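You operate a simulated robot arm through the tools that you are given. There is no shell and no other tool.

Carry out the task below with a simulated robot arm. There is one attempt and no reset: what you move stays moved.

TASK
Set the jig's slider to 120 mm and clamp the white block.
Fine: free the thumbscrew first and lock it again after; block in the jig under the red lever.

It is judged by the outcome, as a careful person would: the job done as asked, and still so three seconds after it is handed in. It fails if anything else is knocked over, pushed out of place, dropped, spilled or broken.

THE ROBOT
A 7-joint arm with a three-finger gripper, fixed in place. Base frame: the origin is on the floor under the middle of its stand, x ahead of it, y to its left, z up; the work surface is at about z = 820. Readings come in mm, rad, newtons and seconds.
It reaches about 1342 mm from its shoulder. Its first joint turns from -2.897 to 2.897 rad. Payload 2.69 kg.
The tool frame sits at the grasp point between the pads (the TCP): z along the fingers, y along the line on which they close. The tips reach 30 mm beyond it. The gripper opens to 128 mm; its body begins 117 mm behind the TCP.
Orientation is that of the tool frame in the base frame, as a unit quaternion [w, x, y, z]. With the fingers straight down and closing along the base's y, the tool's x points along the base's -x, its y along +y and its z along -z.

THE INTERFACE
- The arm moves only by the tool drive_tool. Its argument "deltas" is a list of rows, each a list of 7 numbers: the shift along the tool's x, y, z in units of 25 mm (1.0 is 25 mm), then the turn, a rotation vector about the tool's x, y, z in units of 8 degrees (1.0 is 8 degrees), then the finger opening in cm, from 0 to 12.8. In form: [[x, y, z, wx, wy, wz, fingers], ...]. A call has 1 to 20 rows; each row shifts and turns the commanded pose from where the row before left it, along the tool's axes as they then stand. A call with a number of a shift or a turn outside -1 to 1 is refused whole. Rows are played at 5 a second. More than 50 mm and 0.15 rad between two rows, or a gripper value outside its range, and nothing of the call is played. Where a pose cannot be reached the arm comes as near as it can. A force on the tool above 90 N (or 10 N above the force at the start of the call, whichever is more), or a blocked arm, ends the call early, and 0.2 s more pass. The fingers move at their own pace (about 127 mm/s each) and stop on an object; they squeeze with about 30 N. The grip force told is the motor's: it shows also when the fingers shut on nothing. Time passes only in rows, and 0.2 s behind the last, so rows that do not move let the fingers close. The reply holds the time, the measured pose of the TCP, the force on the tool along the base axes, the opening and the grip force, in the units named above and with some noise, with the torque about the TCP (base axes, N m) and any sound that the robot's microphone picked up.
- Cameras (640 x 400 px; columns grow to the right, rows downward): "scene" is fixed at [45.8, 668.5, 1550.6]; the picture's right is [-0.30, -0.95, 0.00], its down [-0.55, 0.18, -0.82] and it looks along [0.78, -0.25, -0.58] (base axes); focal length 319 px, centre (320, 200). "wrist" rides on the gripper at [58, 54, -131] in the tool frame; the picture's right is [-0.68, 0.74, 0.00], its down [-0.62, -0.57, -0.55] and it looks along [-0.40, -0.37, 0.84] (tool axes); focal length 234 px, centre (320, 200). There is no depth. A picture from a camera that has moved, and an enlarged one, comes with that camera's place and axes in the base frame and with its lens. The place of the scene camera against the robot may be out by one fixed shift of up to 25 mm in any direction.
- camera(camera): a new picture of that camera. No time passes.
- move_column(by): moves the trunk up (or, below 0, down) by that many mm; the arm rides with it, the base frame stays. It gives what a move gives, with no picture.
- enlarge(camera, box): a new picture of the part [left, top, right, bottom] of that camera's present view, enlarged. No time passes.
- finish_job(): hands the job in; it is judged then, once.

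Places have to be worked out from the pictures, the camera data and where the tool is seen. Open the gripper and draw the arm clear of the work before you hand the job in, unless the task says otherwise.

The tools are called after ">>>" as a command line: name --pt "numbers of a row" for each row, then --argument value for the rest, lists and objects as JSON in quotes. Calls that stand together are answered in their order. drive_tool: Moves the arm, as the interface text tells. Its arguments: {"type":"object","properties":{"deltas":{"type":"array","items":{"type":"array","items":{"type":"number"}}}},"required":["deltas"]} The other tools are called the same way: move_column (by) moves the trunk up or down; camera (camera) takes a picture; enlarge (camera, box) takes an enlarged picture of a part of a camera's view; finish_job () hands the job in.

At the start:

```text
time: 0.0
tcp_pos: [486.5, 501.5, 1182.7]
tool_rot: [0.0, 0.001, 1.0, 0.0]
ft_force: [-0.2, -0.1, 0.5]
moment: [0.02, 0.02, 0.03]
finger_gap: 127.9
finger_force: 0.1
trunk travel left (down, up): [-150.0, 200.0]
```

scene: 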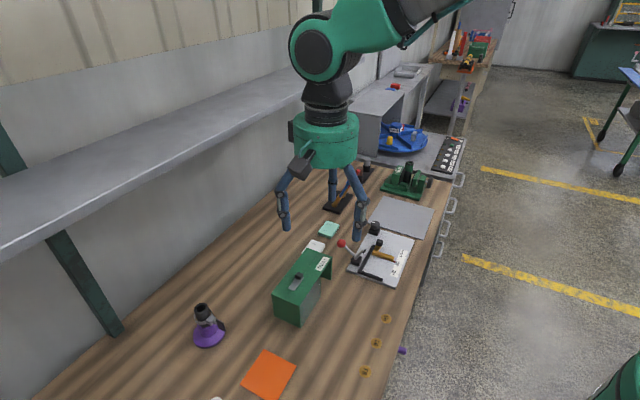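
wrist: 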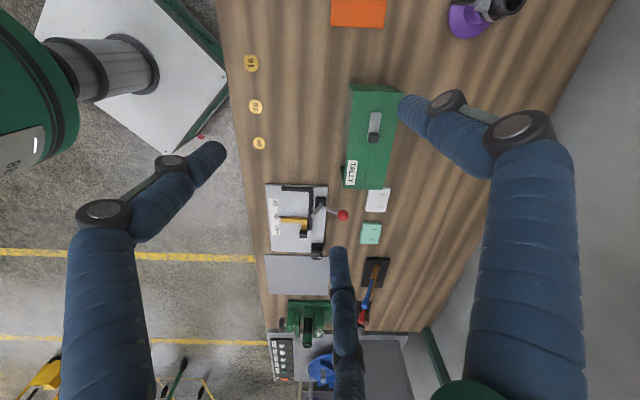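

I start by looking closely at the jig and the blocks in both cameras.

>>> enlarge --camera "scene" --box '[300, 190, 440, 290]'

>>> enlarge --camera "wrist" --box '[240, 150, 400, 270]'

```text
4.00 times, centred on (370, 240) of scene
camera zoom: at [45.8, 668.5, 1550.6], right [-0.3, -0.95, 0.0], down [-0.55, 0.18, -0.82], along [0.78, -0.25, -0.58], focal length 1275 px, centre (120, 40)
```

zoom: 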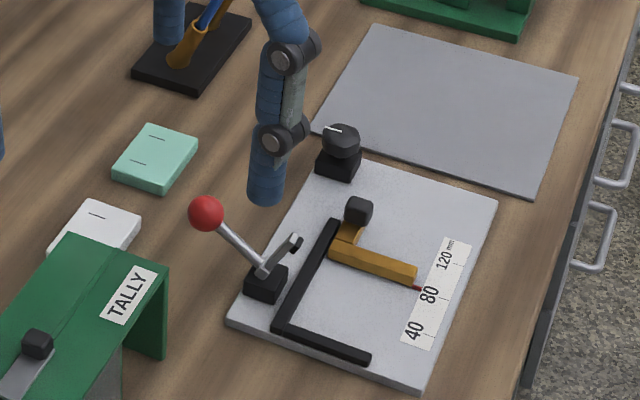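

```text
3.33 times, centred on (320, 210) of wrist
camera zoom: at [426.9, 554.9, 1314.2], right [0.68, 0.74, 0.0], down [0.62, -0.57, 0.55], along [0.4, -0.37, -0.84], focal length 781 px, centre (320, 167)
```

zoom: 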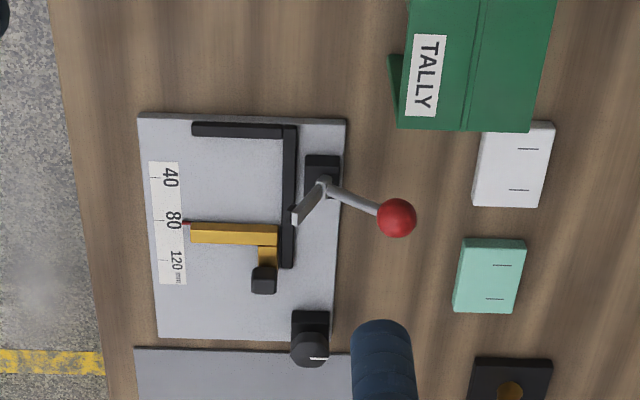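

The plate is rotated about 45° to the base frame. I shut the fingers in free air to see how the three fingers meet, then look again.

>>> drive_tool --pt "0 0 0 0 0 0 0" --pt "0 0 0 0 0 0 0" --pt "0 0 0 0 0 0 0" --pt "0 0 0 0 0 0 0"

>>> camera --camera "wrist"

>>> camera --camera "scene"

```text
time: 1.0
tcp_pos: [484.4, 501.5, 1182.0]
tool_rot: [0.0, 0.0, 1.0, 0.0]
ft_force: [0.2, 0.3, -0.4]
moment: [0.02, -0.04, 0.0]
finger_gap: 2.1
finger_force: 30.2
trunk travel left (down, up): [-150.0, 200.0]
```

```text
taken
camera wrist: at [426.9, 554.8, 1314.2], right [0.68, 0.74, 0.0], down [0.62, -0.57, 0.55], along [0.4, -0.37, -0.84], focal length 234 px, centre (320, 200)
```

wrist: 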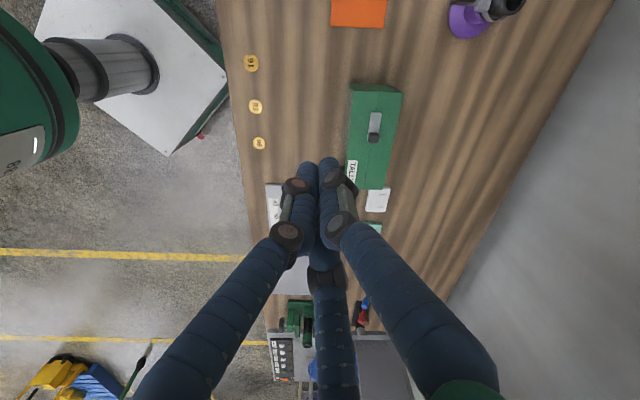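

```text
taken
```

scene: 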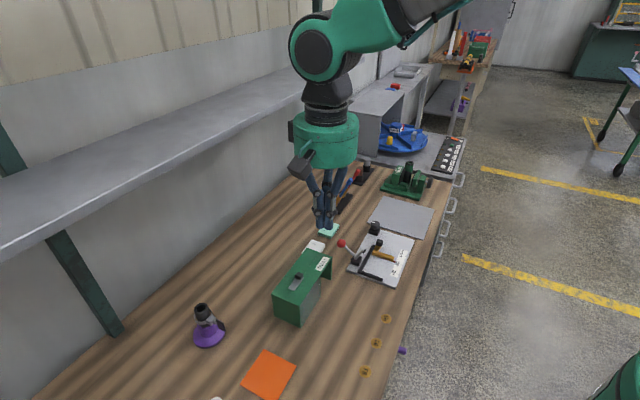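

The fingers meet at the centre, coming in from roughly 120° apart. I check a half-open state to learn the finger paths.

>>> drive_tool --pt "0 0 0 0 0 0 6" --pt "0 0 0 0 0 0 6" --pt "0 0 0 0 0 0 6"

>>> camera --camera "wrist"

```text
time: 1.8
tcp_pos: [485.7, 501.0, 1182.3]
tool_rot: [0.001, 0.0, 1.0, 0.0]
ft_force: [-0.2, 0.1, -0.5]
moment: [0.01, 0.01, -0.01]
finger_gap: 60.1
finger_force: 0.0
trunk travel left (down, up): [-150.0, 200.0]
```

```text
taken
camera wrist: at [426.9, 554.9, 1314.2], right [0.68, 0.74, 0.0], down [0.62, -0.57, 0.55], along [0.4, -0.37, -0.84], focal length 234 px, centre (320, 200)
```

wrist: 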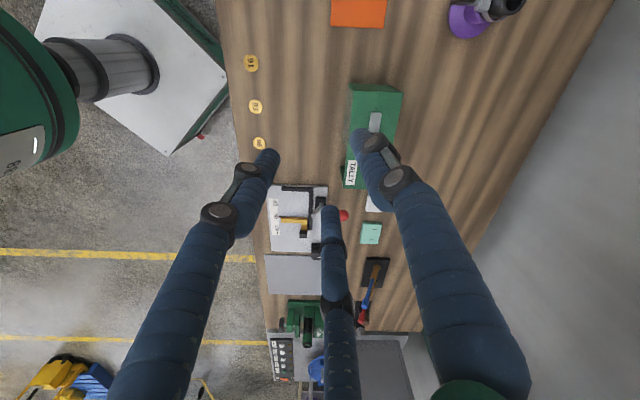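

The fingers are radial (one at tool +y, two at ±120°). Now I move the open hand to hover above the jig so the wrist camera can view it closely.

>>> drive_tool --pt "-0.44 -0.88 0.6 0 0 0 12.8" --pt "-0.44 -0.88 0.6 0 0 0 12.8" --pt "-0.44 -0.88 0.6 0 0 0 12.8" --pt "-0.44 -0.88 0.6 0 0 0 12.8" --pt "-0.44 -0.88 0.6 0 0 0 12.8" --pt "-0.44 -0.88 0.6 0 0 0 12.8" --pt "-0.44 -0.88 0.6 0 0 0 12.8"

>>> camera --camera "wrist"

>>> enlarge --camera "wrist" --box '[220, 110, 420, 235]'

>>> camera --camera "scene"

```text
time: 3.4
tcp_pos: [562.2, 347.8, 1076.9]
tool_rot: [0.0, -0.001, 1.0, 0.0]
ft_force: [0.6, -0.4, 0.4]
moment: [-0.01, 0.01, 0.01]
finger_gap: 127.9
finger_force: 0.1
trunk travel left (down, up): [-150.0, 200.0]
```

```text
taken
camera wrist: at [504.5, 400.8, 1207.5], right [0.68, 0.74, 0.0], down [0.62, -0.57, 0.55], along [0.4, -0.37, -0.84], focal length 234 px, centre (320, 200)
```

wrist: 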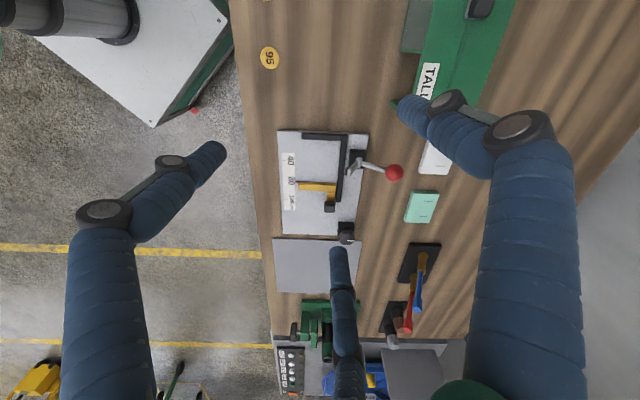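

```text
3.20 times, centred on (320, 172) of wrist
camera zoom: at [504.5, 400.8, 1207.5], right [0.68, 0.74, 0.0], down [0.62, -0.57, 0.55], along [0.4, -0.37, -0.84], focal length 749 px, centre (320, 288)
```

zoom: 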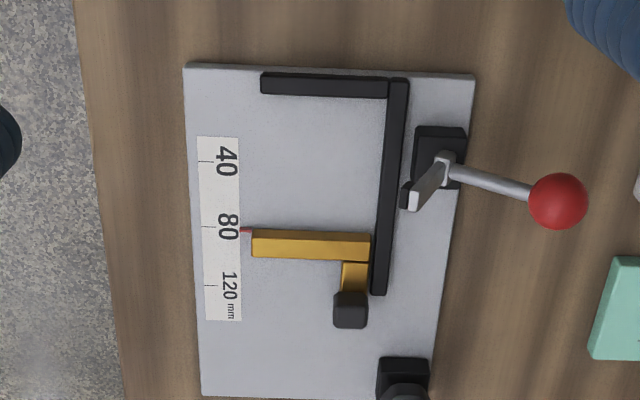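

```text
taken
```

scene: 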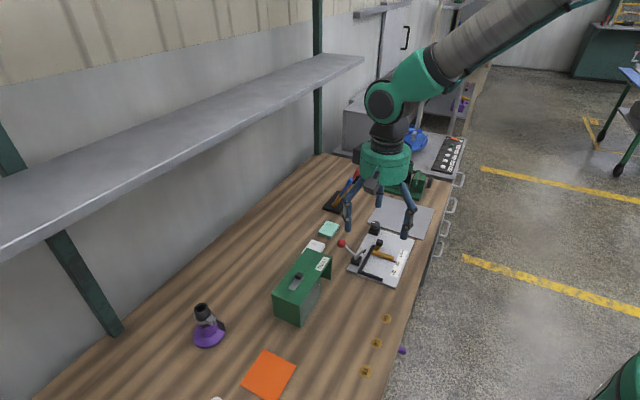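

Scale ticks come out 40 mm apart for a plate surface at z≈830, with scale direction about (0.695,−0.72). I go lower for a clearer view of the knobs, slider and clamp.

>>> drive_tool --pt "-0.42 -0.43 0.7 0 0 0 12.8" --pt "-0.42 -0.43 0.7 0 0 0 12.8" --pt "-0.42 -0.43 0.7 0 0 0 12.8" --pt "-0.42 -0.43 0.7 0 0 0 12.8"

>>> camera --camera "wrist"

>>> enlarge --camera "wrist" --box '[250, 100, 410, 200]'

>>> enlarge --camera "scene" --box '[330, 210, 426, 270]'

```text
time: 4.4
tcp_pos: [603.7, 304.8, 1007.0]
tool_rot: [0.0, 0.0, 1.0, 0.0]
ft_force: [0.0, 0.4, 0.9]
moment: [0.01, -0.02, 0.01]
finger_gap: 128.1
finger_force: 0.0
trunk travel left (down, up): [-150.0, 200.0]
```

```text
taken
camera wrist: at [546.0, 358.5, 1139.0], right [0.68, 0.74, 0.0], down [0.62, -0.57, 0.55], along [0.4, -0.37, -0.84], focal length 234 px, centre (320, 200)
```

wrist: 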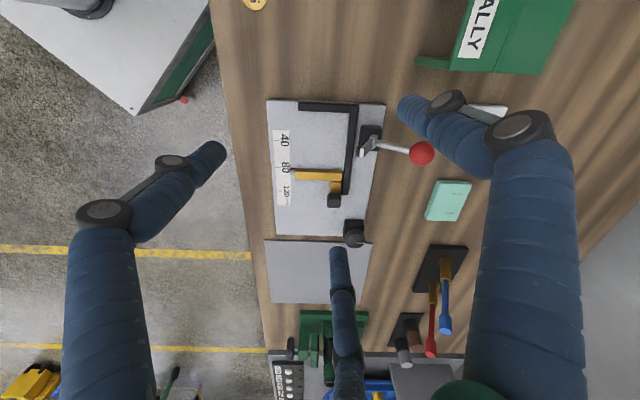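

```text
4.00 times, centred on (330, 150) of wrist
camera zoom: at [546.0, 358.5, 1139.0], right [0.68, 0.74, 0.0], down [0.62, -0.57, 0.55], along [0.4, -0.37, -0.84], focal length 937 px, centre (280, 400)
```

zoom: 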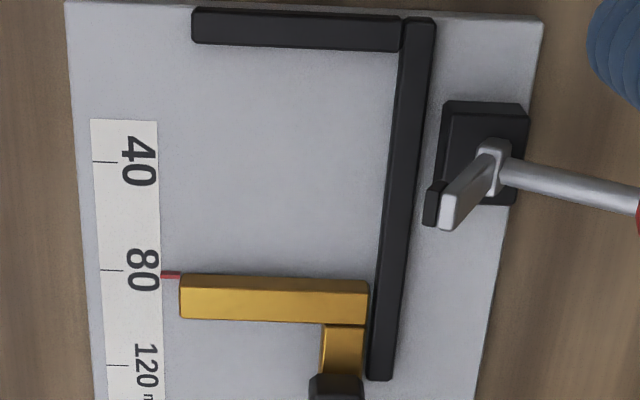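

```text
6.67 times, centred on (378, 240) of scene
camera zoom: at [45.8, 668.5, 1550.6], right [-0.3, -0.95, 0.0], down [-0.55, 0.18, -0.82], along [0.78, -0.25, -0.58], focal length 2125 px, centre (-67, -67)
```

zoom: 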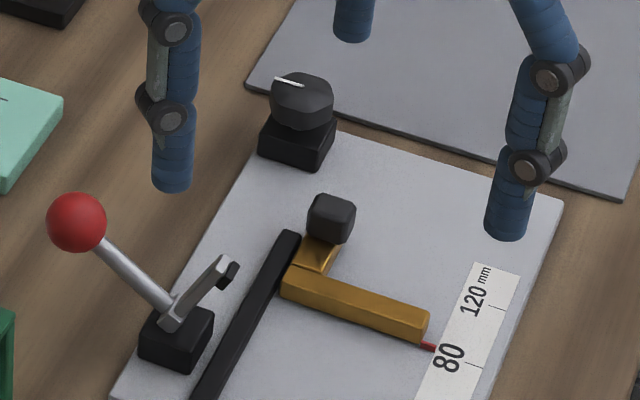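

The knob with the white mark on the corner block is the thumbscrew; the black cube on the gold stub is the slider's grip. I zoom in on the thumbscrew, slider and clamp from here.

>>> enlarge --camera "wrist" --box '[310, 180, 390, 250]'

>>> enlarge --camera "wrist" --box '[260, 150, 360, 220]'

>>> enlarge --camera "wrist" --box '[340, 100, 440, 170]'

>>> enlarge --camera "scene" --box '[270, 210, 366, 270]'

```text
5.71 times, centred on (350, 215) of wrist
camera zoom: at [546.0, 358.5, 1139.0], right [0.68, 0.74, 0.0], down [0.62, -0.57, 0.55], along [0.4, -0.37, -0.84], focal length 1338 px, centre (149, 114)
```

zoom: 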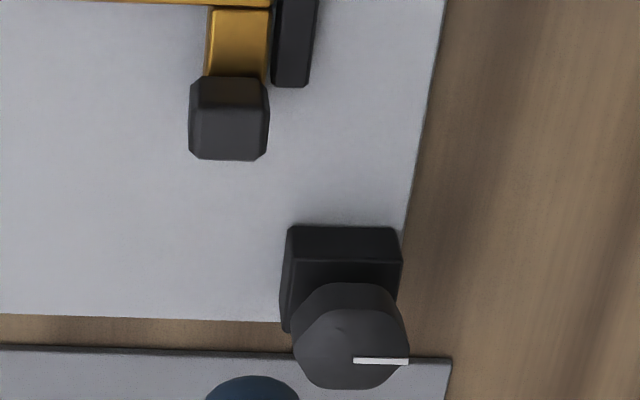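

```text
5.71 times, centred on (310, 185) of wrist
camera zoom: at [546.0, 358.5, 1139.0], right [0.68, 0.74, 0.0], down [0.62, -0.57, 0.55], along [0.4, -0.37, -0.84], focal length 1338 px, centre (377, 286)
```

zoom: 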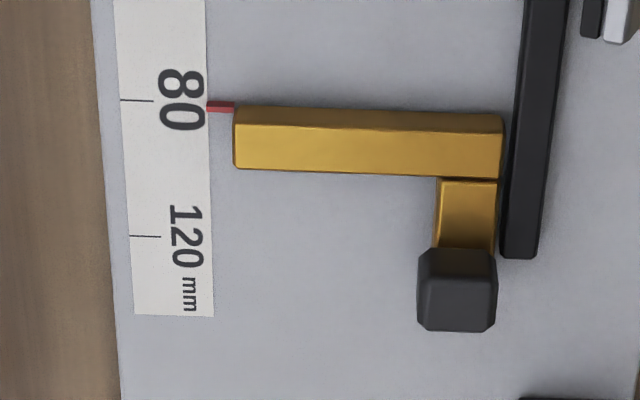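

```text
5.71 times, centred on (390, 135) of wrist
camera zoom: at [546.0, 358.5, 1139.0], right [0.68, 0.74, 0.0], down [0.62, -0.57, 0.55], along [0.4, -0.37, -0.84], focal length 1338 px, centre (-80, 571)
```

zoom: 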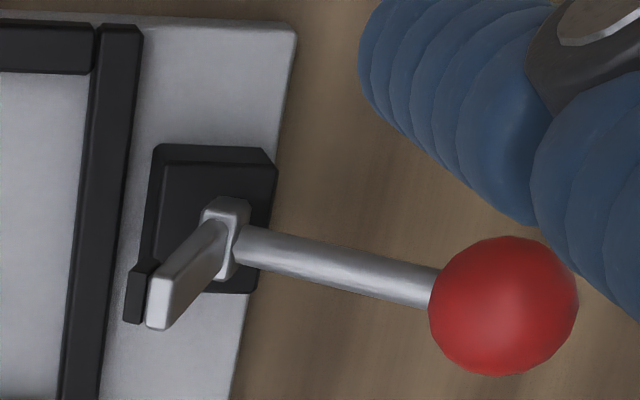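

```text
6.67 times, centred on (318, 240) of scene
camera zoom: at [45.8, 668.5, 1550.6], right [-0.3, -0.95, 0.0], down [-0.55, 0.18, -0.82], along [0.78, -0.25, -0.58], focal length 2125 px, centre (333, -67)
```

zoom: 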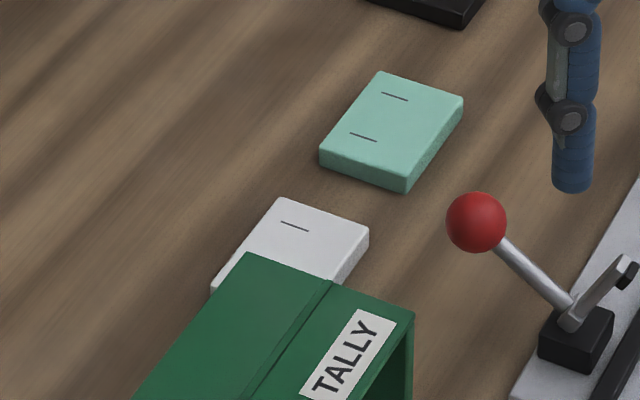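

Thumbscrew top judged at about (771, 228, 866), ~31 mm across; slider currently reads about 78–80. I move the hand to hover above the thumbscrew, keeping the tips well above everything.

>>> drive_tool --pt "-0.834 -0.384 0 0 0 0 8" --pt "-0.834 -0.384 0 0 0 0 8" --pt "-0.834 -0.384 0 0 0 0 8" --pt "-0.834 -0.384 0 0 0 0 8" --pt "-0.834 -0.384 0 0 0 0 8" --pt "-0.834 -0.384 0 0 0 0 8" --pt "-0.834 -0.384 0 0 0 0 8" --pt "-0.834 -0.384 0 0 0 0 8" --pt "0 0 0.8 0 0 0 8" --pt "0 0 0.8 0 0 0 8"

>>> camera --camera "wrist"

>>> enlarge --camera "scene" --box '[330, 180, 442, 250]'

```text
time: 6.6
tcp_pos: [770.8, 228.7, 966.3]
tool_rot: [0.0, 0.0, 1.0, 0.0]
ft_force: [0.1, -0.1, 0.4]
moment: [-0.02, 0.03, -0.01]
finger_gap: 80.3
finger_force: 0.1
trunk travel left (down, up): [-150.0, 200.0]
```

```text
taken
camera wrist: at [712.8, 281.7, 1098.8], right [0.68, 0.74, 0.0], down [0.62, -0.57, 0.55], along [0.4, -0.37, -0.84], focal length 234 px, centre (320, 200)
```

wrist: 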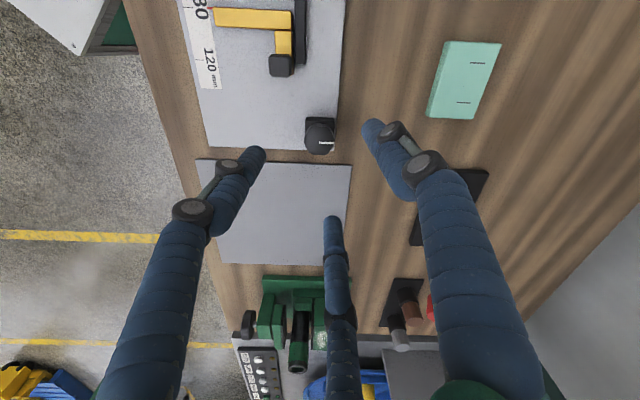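

```text
5.71 times, centred on (386, 215) of scene
camera zoom: at [45.8, 668.5, 1550.6], right [-0.3, -0.95, 0.0], down [-0.55, 0.18, -0.82], along [0.78, -0.25, -0.58], focal length 1822 px, centre (-57, 114)
```

zoom: 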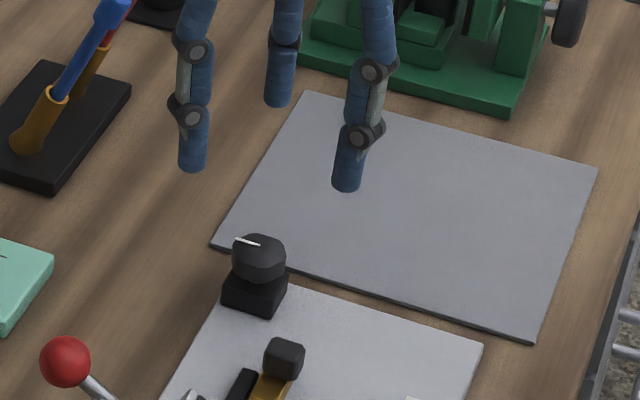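

>>> enlarge --camera "wrist" --box '[270, 100, 370, 170]'

>>> enlarge --camera "wrist" --box '[180, 0, 340, 100]'

```text
5.71 times, centred on (320, 135) of wrist
camera zoom: at [712.8, 281.7, 1098.8], right [0.68, 0.74, 0.0], down [0.62, -0.57, 0.55], along [0.4, -0.37, -0.84], focal length 1338 px, centre (320, 571)
```

zoom: 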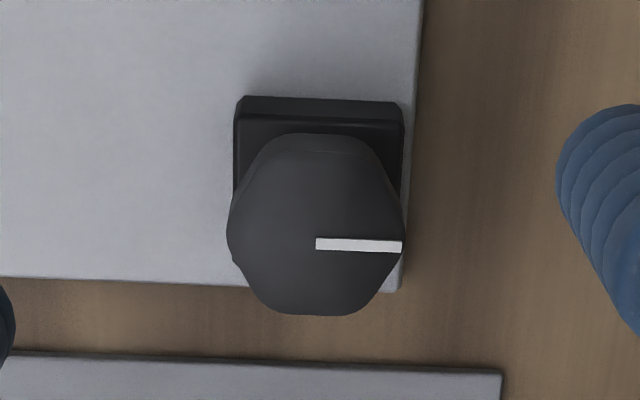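

```text
4.00 times, centred on (260, 50) of wrist
camera zoom: at [712.8, 281.7, 1098.8], right [0.68, 0.74, 0.0], down [0.62, -0.57, 0.55], along [0.4, -0.37, -0.84], focal length 937 px, centre (560, 800)
```

zoom: 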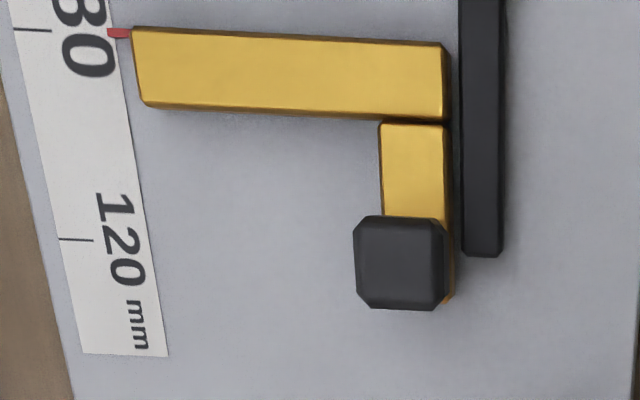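

The knob is a hexagon (~31 mm across corners) with its mark pointing to +W; centre refined to about (771.3, 227.2). I yaw the hand 15° so the fingers face flats and lower around it with the gap at 70 mm.

>>> drive_tool --pt "0 0 0 0 0 0.94 7" --pt "0 -0.04 0 0 0 0.94 7" --pt "0 0 0.7 0 0 0 7" --pt "0 0 0.7 0 0 0 7" --pt "0 0 0.6 0 0 0 7" --pt "0 0 0.5 0 0 0 7" --pt "0 0 0.4 0 0 0 7"

>>> camera --camera "wrist"

>>> enlarge --camera "scene" --box '[330, 180, 442, 250]'

```text
time: 8.2
tcp_pos: [769.3, 226.4, 895.0]
tool_rot: [0.0, 0.131, 0.991, 0.0]
ft_force: [-0.8, 0.0, 0.3]
moment: [0.02, -0.01, -0.02]
finger_gap: 69.9
finger_force: 0.1
trunk travel left (down, up): [-150.0, 200.0]
```

```text
taken
camera wrist: at [728.0, 294.5, 1026.5], right [0.84, 0.54, 0.0], down [0.45, -0.71, 0.55], along [0.29, -0.46, -0.84], focal length 234 px, centre (320, 200)
```

wrist: 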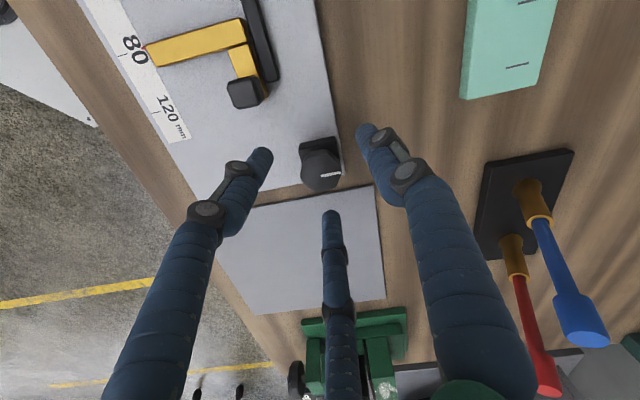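

```text
5.71 times, centred on (386, 215) of scene
camera zoom: at [45.8, 668.5, 1550.6], right [-0.3, -0.95, 0.0], down [-0.55, 0.18, -0.82], along [0.78, -0.25, -0.58], focal length 1822 px, centre (-57, 114)
```

zoom: 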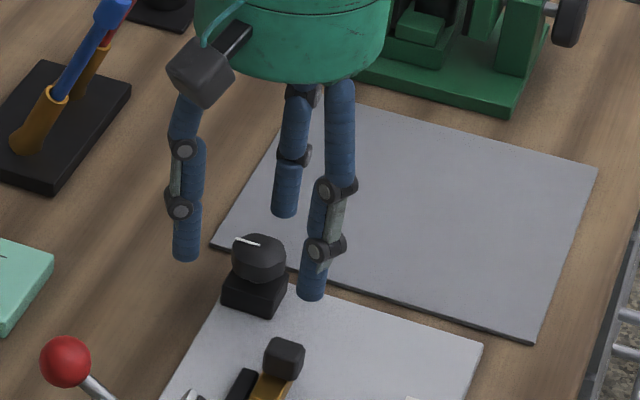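

The knob sits centred between the fingertips as predicted. I lower another 13 mm and close on it.

>>> drive_tool --pt "0 0 0.26 0 0 0 7" --pt "0 0 0.26 0 0 0 7" --pt "0 0 0 0 0 0 4" --pt "0 0 0 0 0 0 1" --pt "0 0 0 0 0 0 1" --pt "0 0 0 0 0 0 1"

>>> camera --camera "wrist"

>>> enlarge --camera "scene" --box '[330, 180, 442, 250]'

```text
time: 9.6
tcp_pos: [770.2, 228.3, 882.8]
tool_rot: [-0.001, 0.13, 0.991, 0.0]
ft_force: [5.7, -5.8, 0.6]
moment: [-0.18, -0.08, -0.01]
finger_gap: 30.3
finger_force: 45.1
trunk travel left (down, up): [-150.0, 200.0]
```

```text
taken
camera wrist: at [728.4, 293.6, 1013.8], right [0.84, 0.54, 0.0], down [0.45, -0.71, 0.55], along [0.29, -0.46, -0.84], focal length 234 px, centre (320, 200)
```

wrist: 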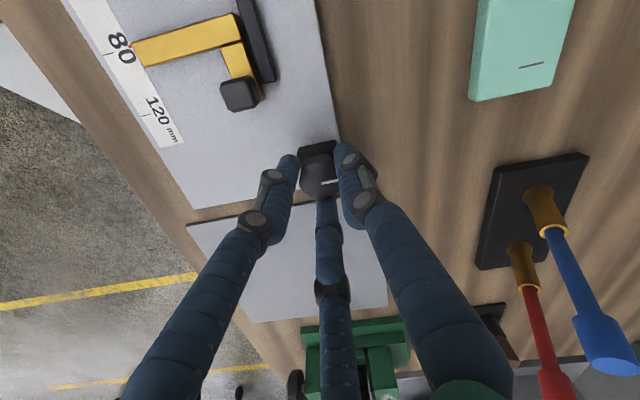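

```text
5.71 times, centred on (386, 215) of scene
camera zoom: at [45.8, 668.5, 1550.6], right [-0.3, -0.95, 0.0], down [-0.55, 0.18, -0.82], along [0.78, -0.25, -0.58], focal length 1822 px, centre (-57, 114)
```

zoom: 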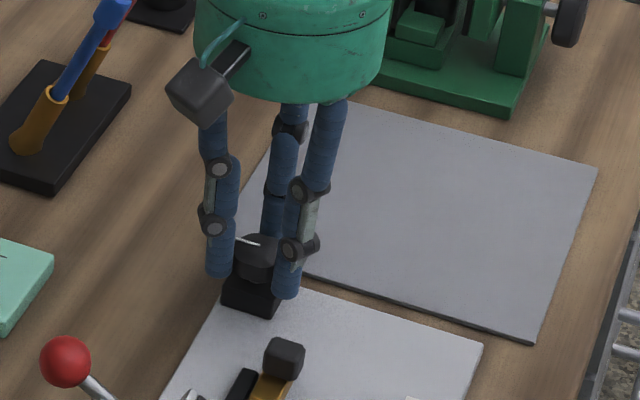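

The knob is gripped (gap 30.3 mm). I turn it counter-clockwise (seen from above) by 40° and watch torque and sound.

>>> drive_tool --pt "0 0 0 0 0 -0.8 1" --pt "0 0 0 0 0 -0.8 1" --pt "0 0 0 0 0 -0.8 1" --pt "0 0 0 0 0 -0.8 1" --pt "0 0 0 0 0 -0.8 1" --pt "0 0 0 0 0 -0.8 1"

>>> enlarge --camera "wrist" --box '[270, 120, 370, 220]'

>>> enlarge --camera "scene" --box '[330, 180, 442, 250]'

```text
time: 11.0
tcp_pos: [771.0, 225.4, 881.6]
tool_rot: [0.001, -0.204, 0.979, 0.0]
ft_force: [17.1, -1.1, 0.3]
moment: [-0.34, -0.21, -0.04]
finger_gap: 30.5
finger_force: 45.1
trunk travel left (down, up): [-150.0, 200.0]
```

```text
4.00 times, centred on (320, 170) of wrist
camera zoom: at [696.1, 252.3, 1013.7], right [0.33, 0.94, 0.0], down [0.79, -0.27, 0.55], along [0.52, -0.18, -0.84], focal length 937 px, centre (320, 320)
```

zoom: 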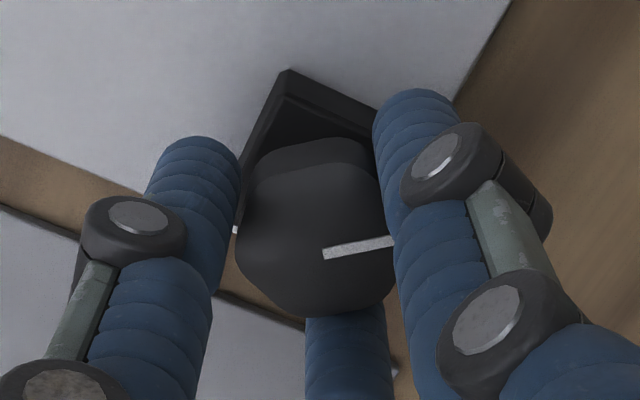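

```text
5.71 times, centred on (386, 215) of scene
camera zoom: at [45.8, 668.5, 1550.6], right [-0.3, -0.95, 0.0], down [-0.55, 0.18, -0.82], along [0.78, -0.25, -0.58], focal length 1822 px, centre (-57, 114)
```

zoom: 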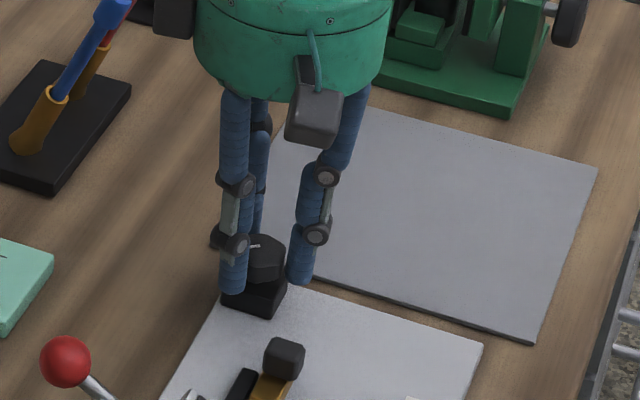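

The knob turns with the hand (mark now ~36° further CCW) with little torque. I continue another ~54° to reach about a quarter turn.

>>> drive_tool --pt "-0.026 -0.011 0 0 0 -0.8 1" --pt "0 0 0 0 0 -0.8 1" --pt "0 0 0 0 0 -0.8 1" --pt "0 0 0 0 0 -0.8 1" --pt "0 0 0 0 0 -0.8 1" --pt "0 0 0 0 0 -0.8 1" --pt "0 0 0 0 0 -0.8 1"

>>> enlarge --camera "wrist" --box '[220, 80, 420, 220]'

>>> enlarge --camera "scene" --box '[330, 180, 442, 250]'

```text
time: 12.6
tcp_pos: [771.8, 225.6, 881.4]
tool_rot: [0.0, -0.561, 0.828, 0.0]
ft_force: [16.3, 5.8, -1.0]
moment: [0.22, -0.32, 0.01]
finger_gap: 30.4
finger_force: 44.4
trunk travel left (down, up): [-150.0, 200.0]
```

```text
2.86 times, centred on (320, 150) of wrist
camera zoom: at [700.2, 192.1, 1013.8], right [-0.43, 0.9, 0.0], down [0.75, 0.36, 0.55], along [0.49, 0.24, -0.84], focal length 669 px, centre (320, 343)
```

zoom: 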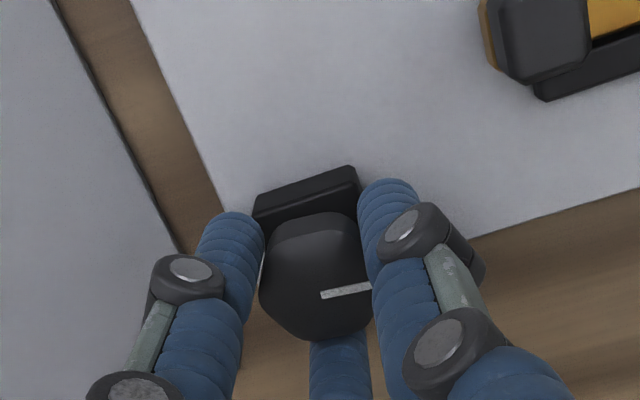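

```text
5.71 times, centred on (386, 215) of scene
camera zoom: at [45.8, 668.5, 1550.6], right [-0.3, -0.95, 0.0], down [-0.55, 0.18, -0.82], along [0.78, -0.25, -0.58], focal length 1822 px, centre (-57, 114)
```

zoom: 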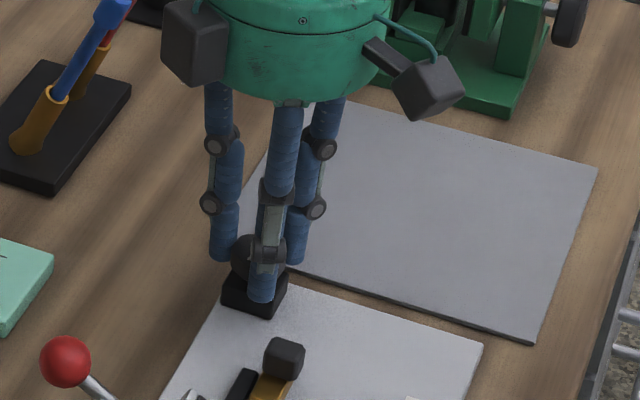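

Rotated ~80°, no stop felt yet. I keep turning to see whether there is an end stop or a click.

>>> drive_tool --pt "0 0 0 0 0 -0.8 1" --pt "0 0 0 0 0 -0.8 1" --pt "0 0 0 0 0 -0.8 1" --pt "0 0 0 0 0 -0.8 1" --pt "0 0 0 0 0 -0.8 1" --pt "0 0 0 0 0 -0.8 1" --pt "0 0 0 0 0 -0.8 1"

>>> enlarge --camera "wrist" --box '[220, 80, 420, 220]'

```text
time: 14.2
tcp_pos: [770.7, 227.2, 882.1]
tool_rot: [0.0, 0.834, -0.551, -0.001]
ft_force: [7.1, 4.3, 2.4]
moment: [0.04, -0.27, -0.18]
finger_gap: 29.7
finger_force: 44.8
trunk travel left (down, up): [-150.0, 200.0]
```

```text
2.86 times, centred on (320, 150) of wrist
camera zoom: at [745.2, 151.9, 1013.6], right [-0.94, 0.33, 0.0], down [0.28, 0.79, 0.55], along [0.18, 0.52, -0.84], focal length 669 px, centre (320, 343)
```

zoom: 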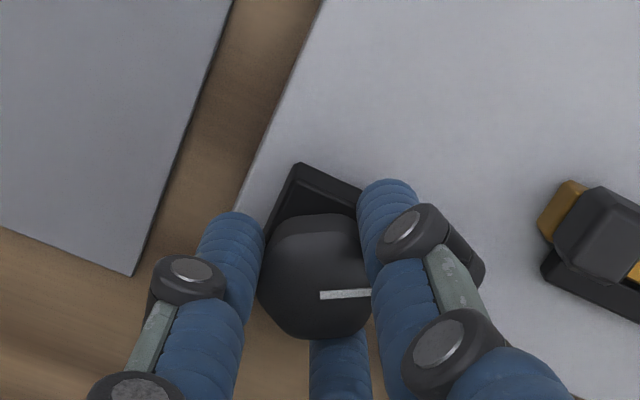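

Torque about z has begun to show (−0.18 N m) and the knob lags slightly (≈118° turned). I try a little more to see if this is its stop.

>>> drive_tool --pt "0 0 0 0 0 -0.7 1" --pt "0 0 0 0 0 -0.7 1"

>>> enlarge --camera "wrist" --box '[220, 80, 420, 220]'

```text
time: 14.8
tcp_pos: [770.8, 225.8, 880.7]
tool_rot: [0.0, 0.884, -0.468, 0.001]
ft_force: [8.4, 0.7, 1.6]
moment: [0.04, -0.27, -0.57]
finger_gap: 30.0
finger_force: 45.2
trunk travel left (down, up): [-150.0, 200.0]
```

```text
2.86 times, centred on (320, 150) of wrist
camera zoom: at [760.2, 148.3, 1013.3], right [-0.99, 0.15, 0.0], down [0.12, 0.83, 0.55], along [0.08, 0.54, -0.84], focal length 669 px, centre (320, 343)
```

zoom: 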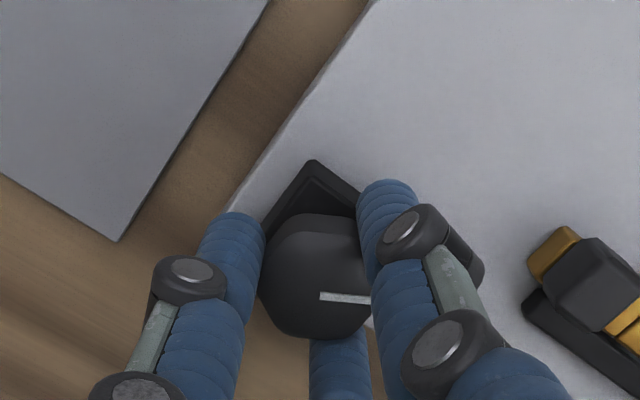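

The knob has reached a stop at about 120° CCW — taken as fully freed. I relax the twist, open, and rise clear.

>>> drive_tool --pt "0 0 0 0 0 0.7 1" --pt "0 0 0 0 0 0.5 1" --pt "0 0 0 0 0 0 6" --pt "0 0 0 0 0 0 6" --pt "0 0 -0.6 0 0 0 6" --pt "0 0 -0.8 0 0 0 6" --pt "0 0 -0.8 0 0 0 6" --pt "0 0 -0.8 0 0 0 6"

>>> camera --camera "wrist"

>>> enlarge --camera "scene" --box '[330, 200, 426, 260]'

```text
time: 16.6
tcp_pos: [770.3, 225.9, 956.3]
tool_rot: [0.001, 0.841, -0.541, 0.0]
ft_force: [-0.1, 0.1, 0.1]
moment: [0.02, -0.04, 0.03]
finger_gap: 60.3
finger_force: 0.1
trunk travel left (down, up): [-150.0, 200.0]
```

```text
taken
camera wrist: at [746.0, 151.1, 1088.1], right [-0.95, 0.31, 0.0], down [0.26, 0.8, 0.55], along [0.17, 0.52, -0.84], focal length 234 px, centre (320, 200)
```

wrist: 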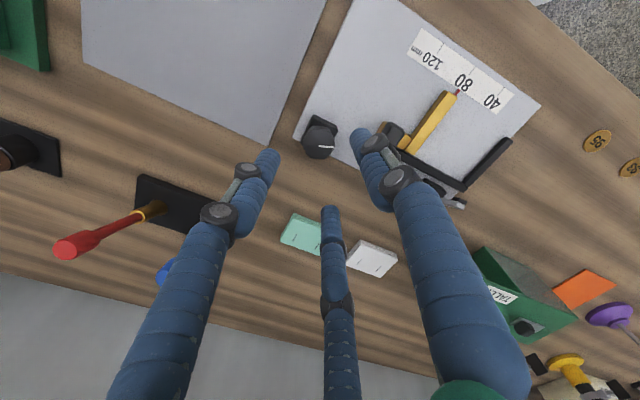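

```text
6.67 times, centred on (378, 230) of scene
camera zoom: at [45.8, 668.5, 1550.6], right [-0.3, -0.95, 0.0], down [-0.55, 0.18, -0.82], along [0.78, -0.25, -0.58], focal length 2125 px, centre (-67, 0)
```

zoom: 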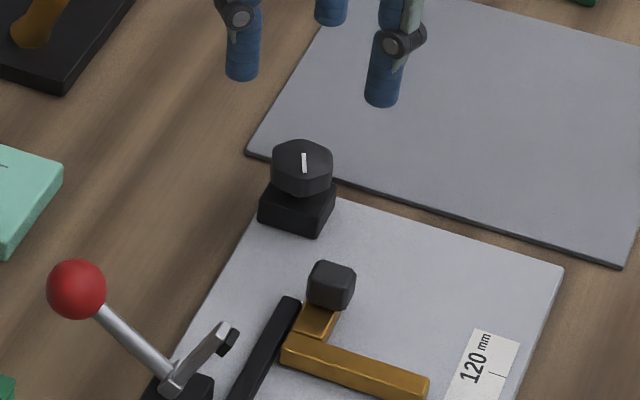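

The mark has swung ~120°. Next I close the fingers, square the hand to the plate (one finger leading towards +U) and hover over the free area between end stop and slider bar.

>>> drive_tool --pt "0 0 0 0 0 0.6 3" --pt "0 0 0 0 0 0.59 0" --pt "-0.563 0.832 0 0 0 0 0" --pt "-0.563 0.832 0 0 0 0 0" --pt "-0.563 0.832 0 0 0 0 0" --pt "-0.563 0.832 0 0 0 0 0" --pt "-0.563 0.832 0 0 0 0 0" --pt "-0.563 0.832 0 0 0 0 0"

>>> camera --camera "wrist"

>>> enlarge --camera "scene" --box '[310, 190, 438, 270]'

```text
time: 18.4
tcp_pos: [627.4, 276.3, 955.9]
tool_rot: [0.0, 0.794, -0.608, 0.0]
ft_force: [-0.1, -0.8, 0.3]
moment: [0.04, 0.0, 0.01]
finger_gap: 2.1
finger_force: 29.8
trunk travel left (down, up): [-150.0, 200.0]
```

```text
taken
camera wrist: at [591.3, 205.1, 1087.3], right [-0.89, 0.46, 0.0], down [0.39, 0.74, 0.55], along [0.25, 0.49, -0.84], focal length 234 px, centre (320, 200)
```

wrist: 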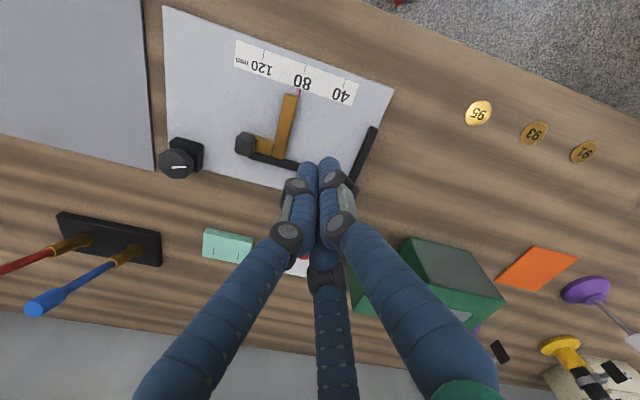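

```text
5.00 times, centred on (374, 230) of scene
camera zoom: at [45.8, 668.5, 1550.6], right [-0.3, -0.95, 0.0], down [-0.55, 0.18, -0.82], along [0.78, -0.25, -0.58], focal length 1594 px, centre (50, 50)
```

zoom: 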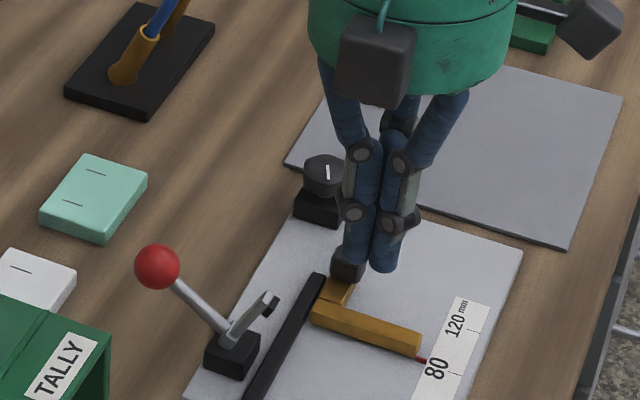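

From here the camera sits nearly above the pointer, so I read the scale enlarged.

>>> enlarge --camera "wrist" --box '[220, 30, 380, 130]'

```text
4.00 times, centred on (300, 80) of wrist
camera zoom: at [591.3, 205.1, 1087.3], right [-0.89, 0.46, 0.0], down [0.39, 0.74, 0.55], along [0.25, 0.49, -0.84], focal length 937 px, centre (400, 680)
```

zoom: 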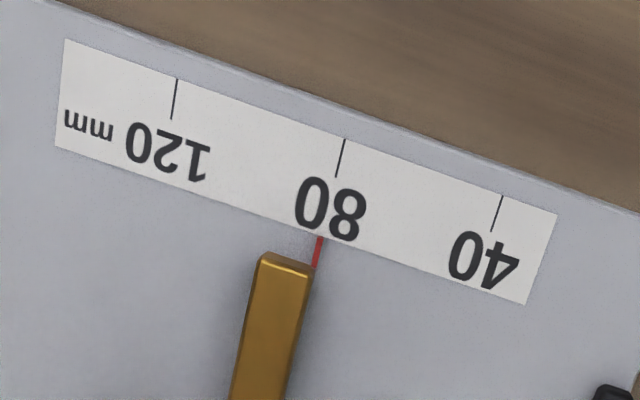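

Pointer reads 80 exactly at present. I lower the closed fingers into the free area in front of the slider bar (tips ≈6 mm above the plate).

>>> drive_tool --pt "0 0 0.9 0 0 0 0" --pt "0 0 0.9 0 0 0 0" --pt "0 0 0.9 0 0 0 0" --pt "0 0 0.6 0 0 0 0" --pt "0 0 0.26 0 0 0 0"

>>> camera --camera "wrist"

>>> enlarge --camera "scene" --box '[310, 190, 438, 270]'

```text
time: 19.6
tcp_pos: [628.3, 276.6, 868.2]
tool_rot: [0.001, 0.793, -0.609, 0.0]
ft_force: [0.7, 0.0, 0.8]
moment: [0.04, 0.06, 0.0]
finger_gap: 2.1
finger_force: 30.3
trunk travel left (down, up): [-150.0, 200.0]
```

```text
taken
camera wrist: at [591.7, 205.8, 1000.0], right [-0.89, 0.46, 0.0], down [0.39, 0.74, 0.55], along [0.25, 0.49, -0.84], focal length 234 px, centre (320, 200)
```

wrist: 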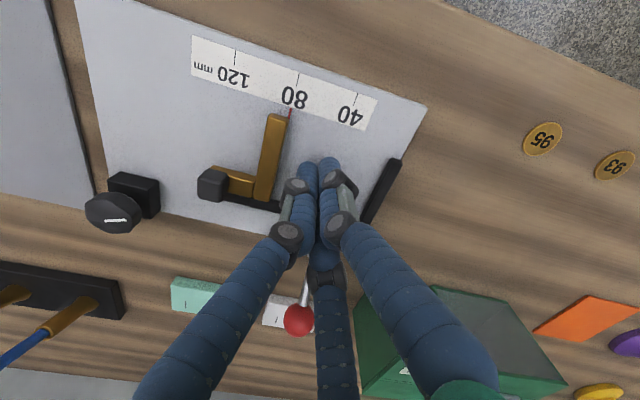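

```text
5.00 times, centred on (374, 230) of scene
camera zoom: at [45.8, 668.5, 1550.6], right [-0.3, -0.95, 0.0], down [-0.55, 0.18, -0.82], along [0.78, -0.25, -0.58], focal length 1594 px, centre (50, 50)
```

zoom: 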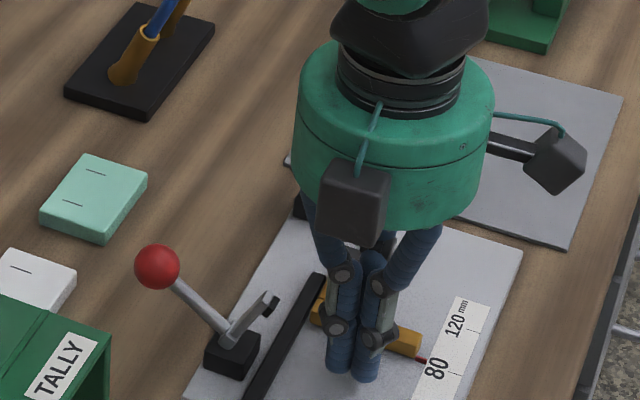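

The hand is in the gap in front of the bar. I lower 3 mm more and push +U by 20 mm in small steps, watching the force.

>>> drive_tool --pt "0 0 0.12 0 0 0 0" --pt "0.173 -0.1 0 0 0 0 0" --pt "0.173 -0.1 0 0 0 0 0" --pt "0.173 -0.1 0 0 0 0 0" --pt "0.173 -0.1 0 0 0 0 0"

>>> enlarge --camera "wrist" --box '[160, 40, 400, 200]'

>>> enlarge --camera "scene" --box '[310, 190, 438, 270]'

```text
time: 20.8
tcp_pos: [643.1, 261.5, 865.1]
tool_rot: [0.0, 0.794, -0.608, 0.0]
ft_force: [-0.5, 0.8, 0.0]
moment: [0.03, -0.01, -0.03]
finger_gap: 2.4
finger_force: 29.4
trunk travel left (down, up): [-150.0, 200.0]
```

```text
2.50 times, centred on (280, 120) of wrist
camera zoom: at [606.5, 190.9, 996.9], right [-0.89, 0.46, 0.0], down [0.39, 0.74, 0.55], along [0.25, 0.49, -0.84], focal length 585 px, centre (420, 400)
```

zoom: 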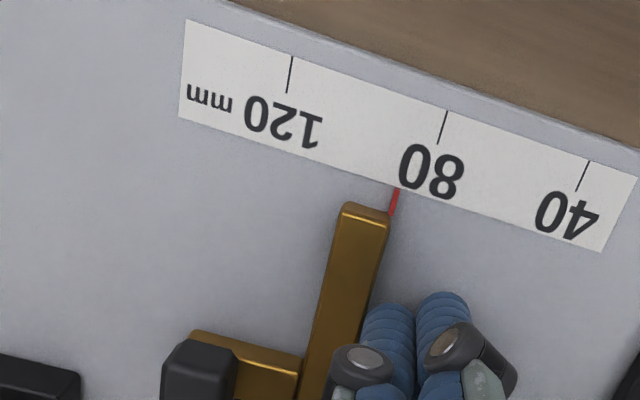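

```text
5.00 times, centred on (374, 230) of scene
camera zoom: at [45.8, 668.5, 1550.6], right [-0.3, -0.95, 0.0], down [-0.55, 0.18, -0.82], along [0.78, -0.25, -0.58], focal length 1594 px, centre (50, 50)
```

zoom: 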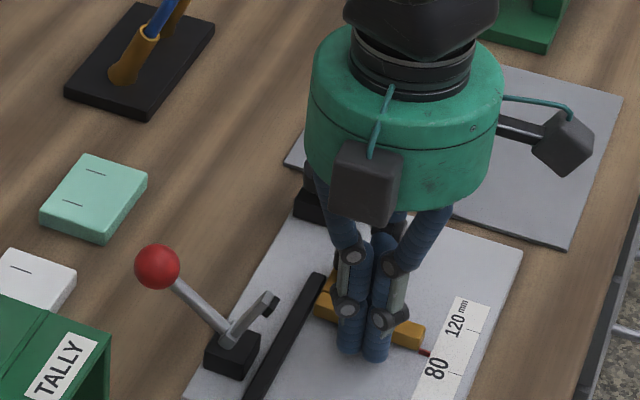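

The slider slides freely — now around 87. I push another 28 mm, then fine-tune by reading the scale.

>>> drive_tool --pt "0.163 -0.094 0 0 0 0 0" --pt "0.163 -0.094 0 0 0 0 0" --pt "0.163 -0.094 0 0 0 0 0" --pt "0.163 -0.094 0 0 0 0 0" --pt "0.163 -0.094 0 0 0 0 0" --pt "0.163 -0.094 0 0 0 0 0"

>>> enlarge --camera "wrist" --box '[200, 40, 400, 180]'

>>> enlarge --camera "scene" --box '[310, 190, 438, 270]'

```text
time: 22.2
tcp_pos: [663.0, 241.9, 865.2]
tool_rot: [0.0, 0.794, -0.608, 0.0]
ft_force: [-0.5, 0.0, -0.6]
moment: [-0.02, -0.01, 0.0]
finger_gap: 2.4
finger_force: 30.0
trunk travel left (down, up): [-150.0, 200.0]
```

```text
2.86 times, centred on (300, 110) of wrist
camera zoom: at [626.6, 171.1, 997.4], right [-0.89, 0.46, 0.0], down [0.39, 0.74, 0.55], along [0.25, 0.49, -0.84], focal length 669 px, centre (377, 457)
```

zoom: 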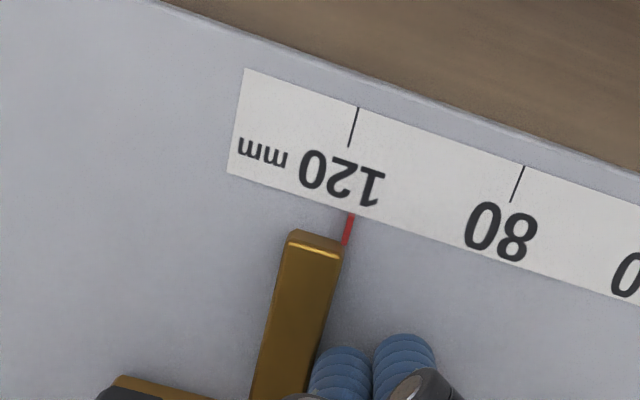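

```text
5.00 times, centred on (374, 230) of scene
camera zoom: at [45.8, 668.5, 1550.6], right [-0.3, -0.95, 0.0], down [-0.55, 0.18, -0.82], along [0.78, -0.25, -0.58], focal length 1594 px, centre (50, 50)
```

zoom: 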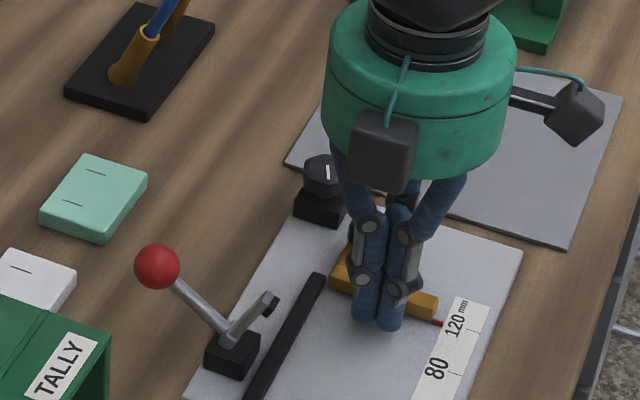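

Reading about 115.5. I push 3.8 mm more in small steps and re-read.

>>> drive_tool --pt "0.066 -0.038 0 0 0 0 0" --pt "0.066 -0.038 0 0 0 0 0" --pt "0 0 0 0 0 0 0"

>>> enlarge --camera "wrist" --box '[250, 40, 390, 140]'

```text
time: 23.0
tcp_pos: [665.4, 238.0, 865.5]
tool_rot: [0.0, 0.793, -0.609, -0.001]
ft_force: [0.3, 1.6, -0.4]
moment: [-0.01, 0.0, -0.03]
finger_gap: 2.3
finger_force: 29.8
trunk travel left (down, up): [-150.0, 200.0]
```

```text
4.00 times, centred on (320, 90) of wrist
camera zoom: at [628.8, 168.0, 996.9], right [-0.89, 0.46, 0.0], down [0.39, 0.74, 0.55], along [0.25, 0.49, -0.84], focal length 937 px, centre (320, 640)
```

zoom: 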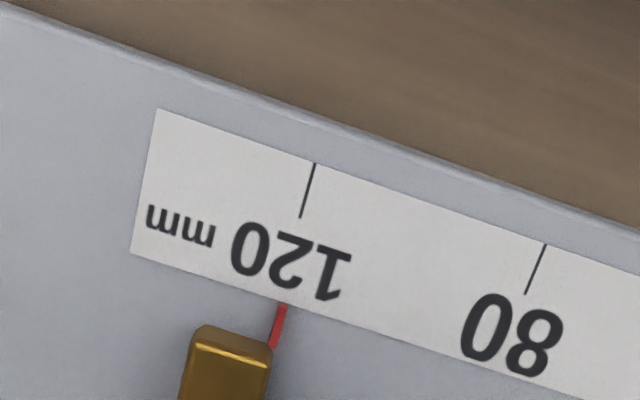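

Reading ≈119.3. One more 0.7 mm nudge.

>>> drive_tool --pt "0.024 -0.014 0 0 0 0 0" --pt "0 0 0 0 0 0 0"

>>> enlarge --camera "wrist" --box '[270, 60, 350, 120]'

```text
time: 23.6
tcp_pos: [666.0, 238.9, 865.4]
tool_rot: [0.0, 0.793, -0.609, 0.0]
ft_force: [0.2, 0.2, 0.7]
moment: [0.03, 0.03, 0.03]
finger_gap: 1.9
finger_force: 30.0
trunk travel left (down, up): [-150.0, 200.0]
```

```text
6.67 times, centred on (310, 90) of wrist
camera zoom: at [629.4, 167.4, 997.0], right [-0.89, 0.46, 0.0], down [0.39, 0.74, 0.55], along [0.25, 0.49, -0.84], focal length 1561 px, centre (387, 933)
```

zoom: 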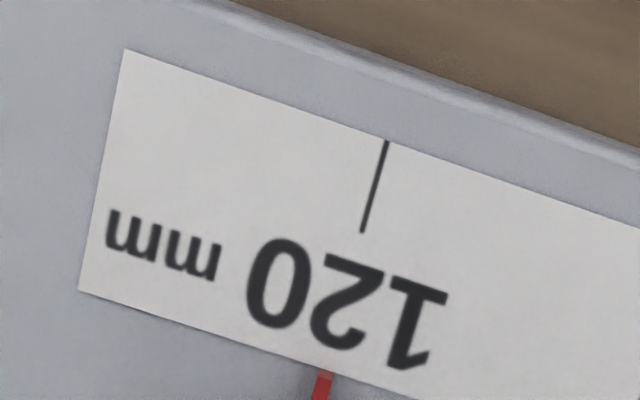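

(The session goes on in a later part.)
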